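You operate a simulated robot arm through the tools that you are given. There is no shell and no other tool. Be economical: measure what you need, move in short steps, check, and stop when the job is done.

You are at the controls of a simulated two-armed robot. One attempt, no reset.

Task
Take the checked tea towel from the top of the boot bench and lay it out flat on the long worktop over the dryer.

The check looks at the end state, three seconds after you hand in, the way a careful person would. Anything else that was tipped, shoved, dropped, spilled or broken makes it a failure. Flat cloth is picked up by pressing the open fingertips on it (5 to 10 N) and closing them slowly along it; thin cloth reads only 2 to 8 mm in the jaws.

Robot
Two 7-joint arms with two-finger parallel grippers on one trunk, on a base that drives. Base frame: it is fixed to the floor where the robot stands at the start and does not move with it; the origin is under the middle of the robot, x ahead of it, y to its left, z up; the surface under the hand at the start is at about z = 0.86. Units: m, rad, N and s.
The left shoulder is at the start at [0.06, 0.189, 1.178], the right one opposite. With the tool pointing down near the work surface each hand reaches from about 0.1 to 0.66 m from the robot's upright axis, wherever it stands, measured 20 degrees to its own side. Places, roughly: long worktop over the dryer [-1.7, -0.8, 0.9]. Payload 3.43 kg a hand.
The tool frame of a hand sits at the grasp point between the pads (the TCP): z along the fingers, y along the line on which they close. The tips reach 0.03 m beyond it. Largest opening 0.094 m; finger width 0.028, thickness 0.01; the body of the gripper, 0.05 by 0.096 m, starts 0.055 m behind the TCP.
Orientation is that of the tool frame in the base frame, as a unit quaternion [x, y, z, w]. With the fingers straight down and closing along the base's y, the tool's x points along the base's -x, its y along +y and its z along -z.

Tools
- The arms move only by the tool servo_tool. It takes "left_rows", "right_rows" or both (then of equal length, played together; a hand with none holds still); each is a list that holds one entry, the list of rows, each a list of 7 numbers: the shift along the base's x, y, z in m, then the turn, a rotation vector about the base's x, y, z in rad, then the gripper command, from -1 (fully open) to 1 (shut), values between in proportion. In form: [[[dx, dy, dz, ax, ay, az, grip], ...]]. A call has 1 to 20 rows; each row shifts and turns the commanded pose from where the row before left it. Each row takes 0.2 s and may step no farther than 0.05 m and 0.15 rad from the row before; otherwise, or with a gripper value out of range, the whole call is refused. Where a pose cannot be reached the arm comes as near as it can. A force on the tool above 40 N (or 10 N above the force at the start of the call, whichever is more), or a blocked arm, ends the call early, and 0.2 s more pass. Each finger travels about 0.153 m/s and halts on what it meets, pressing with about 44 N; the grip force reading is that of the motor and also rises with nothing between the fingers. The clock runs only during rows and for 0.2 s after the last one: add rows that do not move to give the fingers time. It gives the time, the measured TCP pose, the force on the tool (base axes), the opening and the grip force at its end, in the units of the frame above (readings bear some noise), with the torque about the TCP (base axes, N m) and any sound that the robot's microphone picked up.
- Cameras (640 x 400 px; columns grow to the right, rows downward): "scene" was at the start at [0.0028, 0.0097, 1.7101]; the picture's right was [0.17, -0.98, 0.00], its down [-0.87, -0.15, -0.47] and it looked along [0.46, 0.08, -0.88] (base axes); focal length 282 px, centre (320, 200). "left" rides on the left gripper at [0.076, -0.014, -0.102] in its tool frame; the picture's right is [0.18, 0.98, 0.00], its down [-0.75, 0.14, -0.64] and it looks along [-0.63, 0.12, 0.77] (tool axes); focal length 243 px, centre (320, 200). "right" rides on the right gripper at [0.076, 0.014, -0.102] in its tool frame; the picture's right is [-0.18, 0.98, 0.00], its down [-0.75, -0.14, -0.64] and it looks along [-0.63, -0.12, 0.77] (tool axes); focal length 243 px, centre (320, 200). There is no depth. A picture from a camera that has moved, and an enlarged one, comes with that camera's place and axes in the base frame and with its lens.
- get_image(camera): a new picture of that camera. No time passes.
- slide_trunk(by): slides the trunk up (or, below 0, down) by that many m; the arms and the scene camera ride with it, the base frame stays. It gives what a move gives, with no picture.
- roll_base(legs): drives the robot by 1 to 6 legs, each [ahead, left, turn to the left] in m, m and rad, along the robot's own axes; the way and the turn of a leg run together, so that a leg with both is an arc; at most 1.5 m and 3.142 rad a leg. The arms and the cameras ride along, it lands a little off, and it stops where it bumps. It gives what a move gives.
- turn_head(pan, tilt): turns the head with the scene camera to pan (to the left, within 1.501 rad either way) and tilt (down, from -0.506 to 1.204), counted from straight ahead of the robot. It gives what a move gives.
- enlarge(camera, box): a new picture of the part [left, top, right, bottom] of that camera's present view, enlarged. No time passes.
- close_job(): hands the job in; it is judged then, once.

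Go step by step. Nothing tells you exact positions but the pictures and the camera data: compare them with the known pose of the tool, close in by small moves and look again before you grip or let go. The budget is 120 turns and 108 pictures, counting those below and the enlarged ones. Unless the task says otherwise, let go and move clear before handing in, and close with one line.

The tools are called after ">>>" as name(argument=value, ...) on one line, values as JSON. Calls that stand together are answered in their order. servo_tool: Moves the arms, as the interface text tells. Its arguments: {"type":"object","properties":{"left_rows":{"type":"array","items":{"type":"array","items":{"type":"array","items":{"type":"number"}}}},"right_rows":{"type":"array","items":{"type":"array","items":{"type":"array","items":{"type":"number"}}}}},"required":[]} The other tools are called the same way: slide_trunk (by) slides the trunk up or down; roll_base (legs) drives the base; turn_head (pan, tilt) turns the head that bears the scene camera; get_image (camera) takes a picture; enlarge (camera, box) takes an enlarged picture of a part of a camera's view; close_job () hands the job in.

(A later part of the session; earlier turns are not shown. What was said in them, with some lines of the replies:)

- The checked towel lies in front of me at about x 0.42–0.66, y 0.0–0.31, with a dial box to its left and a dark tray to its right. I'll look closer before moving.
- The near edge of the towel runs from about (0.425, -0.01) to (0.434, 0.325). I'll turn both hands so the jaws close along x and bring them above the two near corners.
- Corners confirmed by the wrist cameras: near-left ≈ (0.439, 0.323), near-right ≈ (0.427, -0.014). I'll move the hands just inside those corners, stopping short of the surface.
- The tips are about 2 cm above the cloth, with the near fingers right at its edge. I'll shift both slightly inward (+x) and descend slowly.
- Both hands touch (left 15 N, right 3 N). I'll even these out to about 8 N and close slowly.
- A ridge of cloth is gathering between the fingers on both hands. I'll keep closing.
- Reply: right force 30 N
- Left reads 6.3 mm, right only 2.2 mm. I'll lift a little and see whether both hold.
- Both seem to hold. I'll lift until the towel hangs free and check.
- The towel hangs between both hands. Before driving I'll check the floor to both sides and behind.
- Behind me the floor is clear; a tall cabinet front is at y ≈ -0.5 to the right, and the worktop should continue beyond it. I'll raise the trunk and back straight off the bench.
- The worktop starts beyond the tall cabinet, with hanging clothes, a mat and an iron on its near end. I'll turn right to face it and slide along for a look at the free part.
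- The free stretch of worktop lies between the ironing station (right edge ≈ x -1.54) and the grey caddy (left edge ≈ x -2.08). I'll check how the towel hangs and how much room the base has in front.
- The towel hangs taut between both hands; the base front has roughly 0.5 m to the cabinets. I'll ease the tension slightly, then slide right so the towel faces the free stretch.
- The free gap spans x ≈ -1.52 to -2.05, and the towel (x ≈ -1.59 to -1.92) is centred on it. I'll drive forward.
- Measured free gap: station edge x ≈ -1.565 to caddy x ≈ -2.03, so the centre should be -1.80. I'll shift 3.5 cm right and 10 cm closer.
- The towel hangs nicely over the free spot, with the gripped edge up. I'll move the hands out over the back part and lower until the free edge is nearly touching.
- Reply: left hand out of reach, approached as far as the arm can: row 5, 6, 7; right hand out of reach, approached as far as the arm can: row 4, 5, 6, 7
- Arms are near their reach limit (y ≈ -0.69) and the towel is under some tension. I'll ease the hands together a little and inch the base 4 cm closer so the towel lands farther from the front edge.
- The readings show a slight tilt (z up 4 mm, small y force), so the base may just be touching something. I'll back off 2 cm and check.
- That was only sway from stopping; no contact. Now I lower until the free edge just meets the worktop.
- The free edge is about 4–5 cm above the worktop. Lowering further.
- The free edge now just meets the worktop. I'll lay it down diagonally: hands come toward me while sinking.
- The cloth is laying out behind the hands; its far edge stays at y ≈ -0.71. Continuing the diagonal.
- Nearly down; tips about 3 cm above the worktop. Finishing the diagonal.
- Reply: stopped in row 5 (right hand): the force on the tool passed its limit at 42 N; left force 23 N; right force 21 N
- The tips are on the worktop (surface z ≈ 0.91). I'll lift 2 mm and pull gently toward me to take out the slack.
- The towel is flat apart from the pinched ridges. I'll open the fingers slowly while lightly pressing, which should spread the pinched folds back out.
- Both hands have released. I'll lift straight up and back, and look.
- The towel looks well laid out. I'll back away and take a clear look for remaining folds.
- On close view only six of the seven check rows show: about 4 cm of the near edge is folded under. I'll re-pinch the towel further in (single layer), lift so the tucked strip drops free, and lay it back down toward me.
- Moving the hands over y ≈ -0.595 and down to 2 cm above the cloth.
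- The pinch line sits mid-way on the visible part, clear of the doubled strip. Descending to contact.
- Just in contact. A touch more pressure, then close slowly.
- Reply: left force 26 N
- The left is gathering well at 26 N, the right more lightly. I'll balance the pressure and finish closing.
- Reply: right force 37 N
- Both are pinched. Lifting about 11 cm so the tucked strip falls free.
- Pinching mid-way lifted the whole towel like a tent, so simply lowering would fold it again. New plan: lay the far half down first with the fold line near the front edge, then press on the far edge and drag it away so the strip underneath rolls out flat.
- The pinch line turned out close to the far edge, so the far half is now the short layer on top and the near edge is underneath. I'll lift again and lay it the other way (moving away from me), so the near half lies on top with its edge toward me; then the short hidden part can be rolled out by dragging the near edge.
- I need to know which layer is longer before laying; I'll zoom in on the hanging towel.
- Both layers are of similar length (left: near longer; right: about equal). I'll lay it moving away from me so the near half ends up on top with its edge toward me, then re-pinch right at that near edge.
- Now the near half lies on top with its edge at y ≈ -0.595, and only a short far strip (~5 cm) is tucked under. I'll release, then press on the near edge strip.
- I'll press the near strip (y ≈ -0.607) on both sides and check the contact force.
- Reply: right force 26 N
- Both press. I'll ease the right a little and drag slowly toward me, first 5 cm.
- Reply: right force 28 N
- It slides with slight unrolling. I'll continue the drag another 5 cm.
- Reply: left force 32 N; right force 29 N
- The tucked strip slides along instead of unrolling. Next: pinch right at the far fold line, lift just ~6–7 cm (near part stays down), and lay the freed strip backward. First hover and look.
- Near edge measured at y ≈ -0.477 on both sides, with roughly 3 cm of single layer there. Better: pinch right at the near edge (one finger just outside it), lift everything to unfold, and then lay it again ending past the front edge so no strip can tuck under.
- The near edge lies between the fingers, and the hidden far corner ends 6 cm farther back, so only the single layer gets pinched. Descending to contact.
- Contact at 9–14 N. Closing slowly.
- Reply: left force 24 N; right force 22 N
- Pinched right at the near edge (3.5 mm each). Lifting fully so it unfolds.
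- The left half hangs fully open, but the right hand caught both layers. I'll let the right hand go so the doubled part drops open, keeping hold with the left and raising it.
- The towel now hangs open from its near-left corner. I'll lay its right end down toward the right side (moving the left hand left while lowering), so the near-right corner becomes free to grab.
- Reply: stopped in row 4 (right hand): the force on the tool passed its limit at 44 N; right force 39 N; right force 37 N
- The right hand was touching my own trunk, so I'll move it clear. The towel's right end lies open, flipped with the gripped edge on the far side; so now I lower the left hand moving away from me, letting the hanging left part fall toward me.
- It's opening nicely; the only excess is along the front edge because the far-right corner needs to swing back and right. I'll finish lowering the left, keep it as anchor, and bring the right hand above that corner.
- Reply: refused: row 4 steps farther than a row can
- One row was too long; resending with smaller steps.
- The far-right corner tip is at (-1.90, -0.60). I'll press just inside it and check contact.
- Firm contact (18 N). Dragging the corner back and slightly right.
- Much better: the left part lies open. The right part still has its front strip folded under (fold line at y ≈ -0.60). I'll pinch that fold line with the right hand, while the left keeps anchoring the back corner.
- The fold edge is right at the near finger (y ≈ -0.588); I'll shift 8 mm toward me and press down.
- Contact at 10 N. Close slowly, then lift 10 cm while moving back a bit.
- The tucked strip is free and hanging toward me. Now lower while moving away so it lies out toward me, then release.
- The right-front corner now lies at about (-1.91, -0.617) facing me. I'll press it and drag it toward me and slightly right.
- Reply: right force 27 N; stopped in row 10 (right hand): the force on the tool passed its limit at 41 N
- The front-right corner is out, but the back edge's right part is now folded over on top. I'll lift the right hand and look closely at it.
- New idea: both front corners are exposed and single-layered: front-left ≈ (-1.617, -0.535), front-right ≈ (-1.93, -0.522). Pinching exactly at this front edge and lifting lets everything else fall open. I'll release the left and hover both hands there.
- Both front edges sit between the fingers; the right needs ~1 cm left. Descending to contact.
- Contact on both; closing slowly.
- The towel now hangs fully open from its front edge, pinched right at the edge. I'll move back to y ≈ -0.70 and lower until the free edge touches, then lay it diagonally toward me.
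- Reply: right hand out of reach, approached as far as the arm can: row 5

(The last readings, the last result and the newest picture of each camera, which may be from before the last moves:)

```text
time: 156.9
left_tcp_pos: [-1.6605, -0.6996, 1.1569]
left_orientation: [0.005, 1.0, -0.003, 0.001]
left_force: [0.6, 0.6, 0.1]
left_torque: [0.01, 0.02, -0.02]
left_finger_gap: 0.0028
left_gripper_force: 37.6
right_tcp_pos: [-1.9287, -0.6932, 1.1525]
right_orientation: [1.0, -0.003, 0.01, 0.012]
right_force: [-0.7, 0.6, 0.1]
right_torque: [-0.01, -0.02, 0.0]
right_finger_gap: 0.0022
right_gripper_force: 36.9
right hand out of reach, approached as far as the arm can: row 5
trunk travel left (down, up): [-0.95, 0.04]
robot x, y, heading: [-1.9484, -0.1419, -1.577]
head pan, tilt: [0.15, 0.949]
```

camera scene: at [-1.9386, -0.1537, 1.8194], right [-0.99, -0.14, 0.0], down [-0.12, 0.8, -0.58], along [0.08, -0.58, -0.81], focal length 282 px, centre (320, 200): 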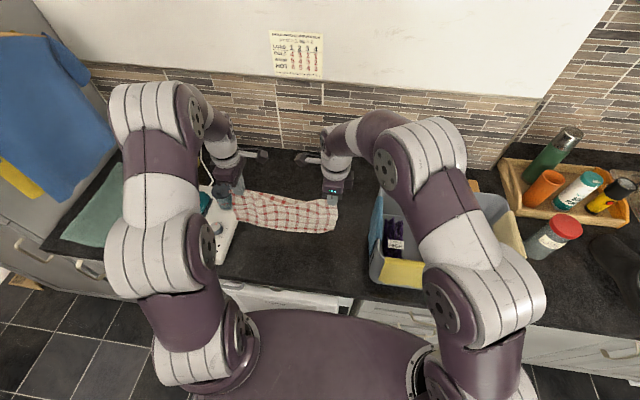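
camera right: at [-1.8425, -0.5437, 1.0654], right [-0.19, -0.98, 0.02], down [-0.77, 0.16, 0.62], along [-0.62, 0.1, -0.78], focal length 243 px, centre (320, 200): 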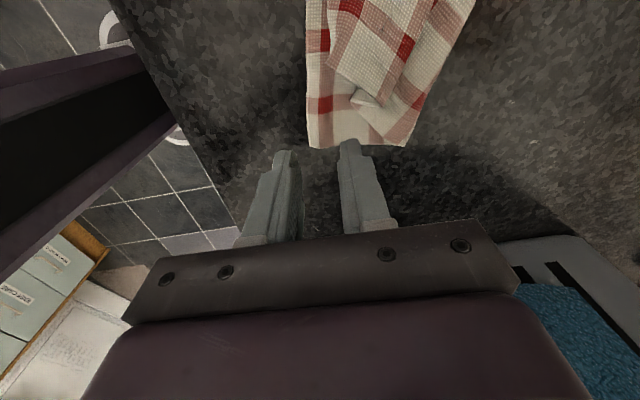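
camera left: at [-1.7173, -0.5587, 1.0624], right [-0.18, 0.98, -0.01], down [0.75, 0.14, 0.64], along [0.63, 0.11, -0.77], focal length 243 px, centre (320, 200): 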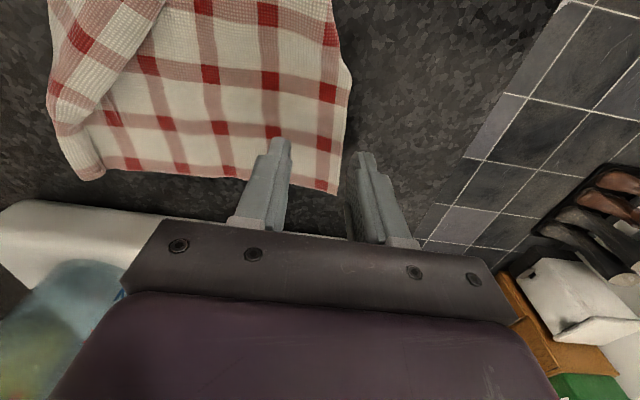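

>>> servo_tool(left_rows=[[[0, 0.01, -0.011, 0, 0, 0, 1], [0, 0.012, -0.012, 0, 0, 0, 1], [0, 0.012, -0.012, 0, 0, 0, 1], [0, 0.012, -0.012, 0, 0, 0, 1], [0, 0.012, -0.012, 0, 0, 0, 1], [0, 0.012, -0.012, 0, 0, 0, 1], [0, 0.012, -0.012, 0, 0, 0, 1], [0, 0.012, -0.012, 0, 0, 0, 1], [0, 0.012, -0.012, 0, 0, 0, 1], [0, 0.012, -0.012, 0, 0, 0, 1], [0, 0.0125, -0.012, 0, 0, 0, 1], [0, 0.0125, -0.012, 0, 0, 0, 1], [0, 0.0125, -0.012, 0, 0, 0, 1], [0, 0.0125, -0.012, 0, 0, 0, 1], [0, 0.0125, -0.012, 0, 0, 0, 1], [0, 0.0125, -0.011, 0, 0, 0, 1], [0, 0, 0, 0, 0, 0, 1]]], right_rows=[[[0, 0.01, -0.01, 0, 0, 0, 1], [0, 0.012, -0.012, 0, 0, 0, 1], [0, 0.012, -0.012, 0, 0, 0, 1], [0, 0.012, -0.012, 0, 0, 0, 1], [0, 0.012, -0.012, 0, 0, 0, 1], [0, 0.012, -0.012, 0, 0, 0, 1], [0, 0.012, -0.012, 0, 0, 0, 1], [0, 0.012, -0.012, 0, 0, 0, 1], [0, 0.012, -0.012, 0, 0, 0, 1], [0, 0.012, -0.012, 0, 0, 0, 1], [0, 0.012, -0.012, 0, 0, 0, 1], [0, 0.012, -0.012, 0, 0, 0, 1], [0, 0.012, -0.012, 0, 0, 0, 1], [0, 0.012, -0.012, 0, 0, 0, 1], [0, 0.012, -0.012, 0, 0, 0, 1], [0, 0.012, -0.009, 0, 0, 0, 1], [0, 0, 0, 0, 0, 0, 1]]])

>>> enlarge(camera="scene", box=[220, 160, 380, 280])

```text
time: 160.5
left_tcp_pos: [-1.6611, -0.5042, 0.9672]
left_orientation: [0.003, 1.0, -0.003, 0.001]
left_force: [1.5, -0.2, -0.7]
left_torque: [0.04, 0.02, -0.03]
left_finger_gap: 0.0028
left_gripper_force: 38.0
right_tcp_pos: [-1.9283, -0.5023, 0.9649]
right_orientation: [1.0, -0.003, 0.009, 0.01]
right_force: [0.1, 0.1, -0.2]
right_torque: [0.01, 0.0, -0.03]
right_finger_gap: 0.0021
right_gripper_force: 36.8
trunk travel left (down, up): [-0.95, 0.04]
robot x, y, heading: [-1.9501, -0.1394, -1.572]
head pan, tilt: [0.15, 0.949]
```

```text
3.33 times, centred on (300, 220) of scene
camera zoom: at [-1.9388, -0.1539, 1.8194], right [-0.99, -0.14, 0.0], down [-0.12, 0.8, -0.58], along [0.08, -0.58, -0.81], focal length 939 px, centre (387, 133)
```

zoom: 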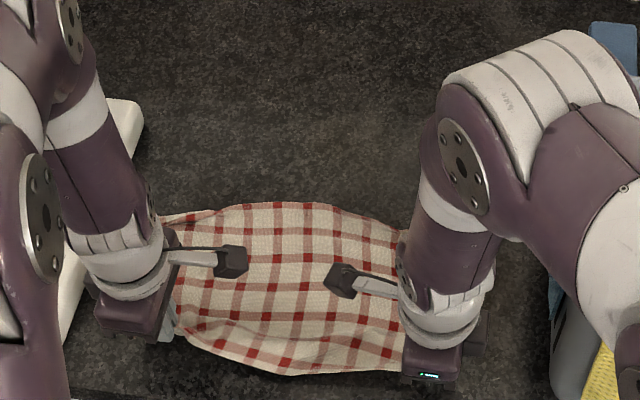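

Nicely laid; the front edge sags a bit between the hands. I'll spread the hands ~2 cm apart while finishing the descent.

>>> servo_tool(left_rows=[[[0.003, 0.005, -0.006, 0, 0, 0, 1], [0.003, 0.005, -0.006, 0, 0, 0, 1], [0.003, 0.004, -0.006, 0, 0, 0, 1], [0.003, 0.002, -0.004, 0, 0, 0, 1], [0, 0, -0.001, 0, 0, 0, 1], [0, 0, 0, 0, 0, 0, 1]]], right_rows=[[[-0.003, 0.005, -0.006, 0, 0, 0, 1], [-0.003, 0.005, -0.006, 0, 0, 0, 1], [-0.003, 0.004, -0.006, 0, 0, 0, 1], [-0.003, 0.002, -0.003, 0, 0, 0, 1], [0, 0, 0, 0, 0, 0, 1], [0, 0, 0, 0, 0, 0, 1]]])

```text
time: 161.9
left_tcp_pos: [-1.6488, -0.489, 0.9451]
left_orientation: [0.003, 1.0, -0.003, 0.001]
left_force: [-5.8, 0.0, -0.5]
left_torque: [0.02, 0.12, 0.02]
left_finger_gap: 0.0027
left_gripper_force: 37.5
right_tcp_pos: [-1.9409, -0.4851, 0.9456]
right_orientation: [1.0, -0.002, 0.008, 0.011]
right_force: [5.4, 0.0, 0.1]
right_torque: [-0.01, -0.17, 0.02]
right_finger_gap: 0.0023
right_gripper_force: 36.5
trunk travel left (down, up): [-0.95, 0.04]
robot x, y, heading: [-1.9488, -0.1382, -1.579]
head pan, tilt: [0.15, 0.949]
```

The front edge is now taut. Lower the last 3 mm, then open slowly while lightly pressing.

>>> servo_tool(left_rows=[[[-0.001, -0.003, -0.002, 0, 0, 0, 1], [0, 0, -0.0015, 0, 0, 0, 1], [0, 0, 0, 0, 0, 0, 0.9], [0, 0, 0, 0, 0, 0, 0.8], [0, 0, 0, 0, 0, 0, 0.7], [0, 0, 0, 0, 0, 0, 0.6], [0, 0, 0, 0, 0, 0, 0.5], [0, 0, 0, 0, 0, 0, 0.4], [0, 0, 0, 0, 0, 0, 0.3], [0, 0, 0, 0, 0, 0, 0.3]]], right_rows=[[[0.001, -0.003, -0.002, 0, 0, 0, 1], [0, 0, -0.002, 0, 0, 0, 1], [0, 0, 0, 0, 0, 0, 0.9], [0, 0, 0, 0, 0, 0, 0.8], [0, 0, 0, 0, 0, 0, 0.7], [0, 0, 0, 0, 0, 0, 0.6], [0, 0, 0, 0, 0, 0, 0.5], [0, 0, 0, 0, 0, 0, 0.4], [0, 0, 0, 0, 0, 0, 0.3], [0, 0, 0, 0, 0, 0, 0.3]]])

>>> servo_tool(left_rows=[[[0, 0, 0.01, 0, 0, 0, 0.3], [0, 0, 0.02, 0, 0, 0, 0.3], [0, 0, 0.04, 0, 0, 0, 0.3], [0, 0, 0.04, 0, 0, 0, 0.3], [0, 0.02, 0.04, 0, 0, 0, 0.3], [0, 0.03, 0.03, 0, 0, 0, 0.3], [0, 0.03, 0.03, 0, 0, 0, 0.3], [0, 0, 0, 0, 0, 0, 0.3]]], right_rows=[[[0, 0, 0.01, 0, 0, 0, 0.3], [0, 0, 0.02, 0, 0, 0, 0.3], [0, 0, 0.04, 0, 0, 0, 0.3], [0, 0, 0.04, 0, 0, 0, 0.3], [0, 0.02, 0.04, 0, 0, 0, 0.3], [0, 0.03, 0.03, 0, 0, 0, 0.3], [0, 0.03, 0.03, 0, 0, 0, 0.3], [0, 0, 0, 0, 0, 0, 0.3]]])

>>> roll_base(legs=[[-0.3, 0, 0]])

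>>> turn_head(pan=0.25, tilt=0.75)

>>> enlarge(camera="scene", box=[270, 200, 398, 280])

```text
time: 164.1
left_tcp_pos: [-1.6511, -0.4911, 0.9418]
left_orientation: [0.003, 1.0, -0.003, 0.001]
left_force: [0.4, 0.3, 0.8]
left_torque: [-0.04, 0.05, 0.03]
left_finger_gap: 0.0327
left_gripper_force: 0.0
right_tcp_pos: [-1.9404, -0.4887, 0.9402]
right_orientation: [1.0, -0.002, 0.009, 0.011]
right_force: [0.4, -0.2, 0.3]
right_torque: [-0.05, -0.02, 0.0]
right_finger_gap: 0.0329
right_gripper_force: 0.1
trunk travel left (down, up): [-0.95, 0.04]
robot x, y, heading: [-1.9508, -0.1349, -1.577]
head pan, tilt: [0.15, 0.949]
```

```text
time: 165.9
left_tcp_pos: [-1.6489, -0.4127, 1.1521]
left_orientation: [0.004, 1.0, -0.002, 0.0]
left_force: [-0.6, -0.3, -0.4]
left_torque: [0.02, 0.01, 0.0]
left_finger_gap: 0.033
left_gripper_force: 0.0
right_tcp_pos: [-1.942, -0.4082, 1.1509]
right_orientation: [1.0, -0.003, 0.01, 0.01]
right_force: [-0.3, -0.3, -0.4]
right_torque: [0.0, 0.02, -0.01]
right_finger_gap: 0.033
right_gripper_force: 0.1
trunk travel left (down, up): [-0.95, 0.04]
robot x, y, heading: [-1.9432, -0.1406, -1.576]
head pan, tilt: [0.15, 0.949]
```

```text
time: 167.9
left_tcp_pos: [-1.6471, -0.1156, 1.1523]
left_orientation: [0.003, 1.0, -0.003, 0.0]
left_force: [0.2, -0.5, -0.1]
left_torque: [-0.01, -0.02, -0.02]
left_finger_gap: 0.0328
left_gripper_force: 0.1
right_tcp_pos: [-1.9402, -0.1114, 1.1502]
right_orientation: [1.0, -0.003, 0.01, 0.011]
right_force: [-0.2, -0.5, 0.6]
right_torque: [0.02, 0.0, -0.02]
right_finger_gap: 0.0328
right_gripper_force: 0.1
trunk travel left (down, up): [-0.95, 0.04]
robot x, y, heading: [-1.9506, 0.155, -1.575]
head pan, tilt: [0.15, 0.949]
```

```text
time: 168.6
left_tcp_pos: [-1.647, -0.114, 1.152]
left_orientation: [0.003, 1.0, -0.003, 0.0]
left_force: [-0.3, -0.1, 0.1]
left_torque: [0.0, -0.03, 0.03]
left_finger_gap: 0.033
left_gripper_force: 0.1
right_tcp_pos: [-1.9407, -0.1091, 1.1508]
right_orientation: [1.0, -0.002, 0.009, 0.011]
right_force: [-0.9, 0.6, -0.1]
right_torque: [0.01, 0.0, -0.01]
right_finger_gap: 0.033
right_gripper_force: 0.0
trunk travel left (down, up): [-0.95, 0.04]
robot x, y, heading: [-1.9483, 0.1594, -1.575]
head pan, tilt: [0.25, 0.75]
```

```text
5.00 times, centred on (334, 240) of scene
camera zoom: at [-1.9275, 0.1361, 1.8349], right [-0.97, -0.24, 0.0], down [-0.17, 0.66, -0.73], along [0.18, -0.71, -0.68], focal length 1408 px, centre (250, 0)
```

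zoom: 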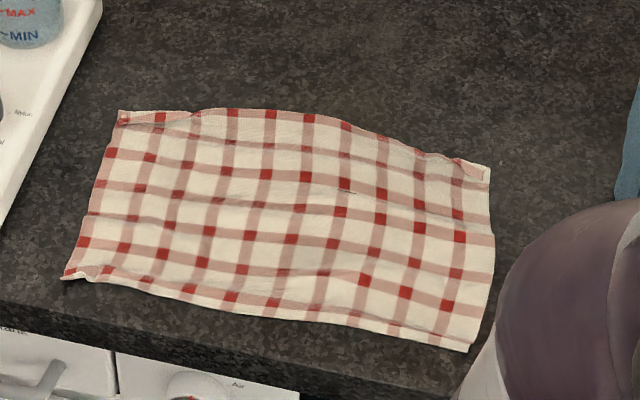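

The towel lies open and flat on the worktop between the ironing station and the caddy. All seven check rows show, with only slight curls at the corners. The hands are clear, and nothing else looks moved, so I'm handing in.

>>> close_job()

```text
The job is handed in.
```

The checked tea towel is laid out flat on the long worktop over the dryer, with slight curls at the corners; both hands are clear and, as far as I could see, nothing else was disturbed.
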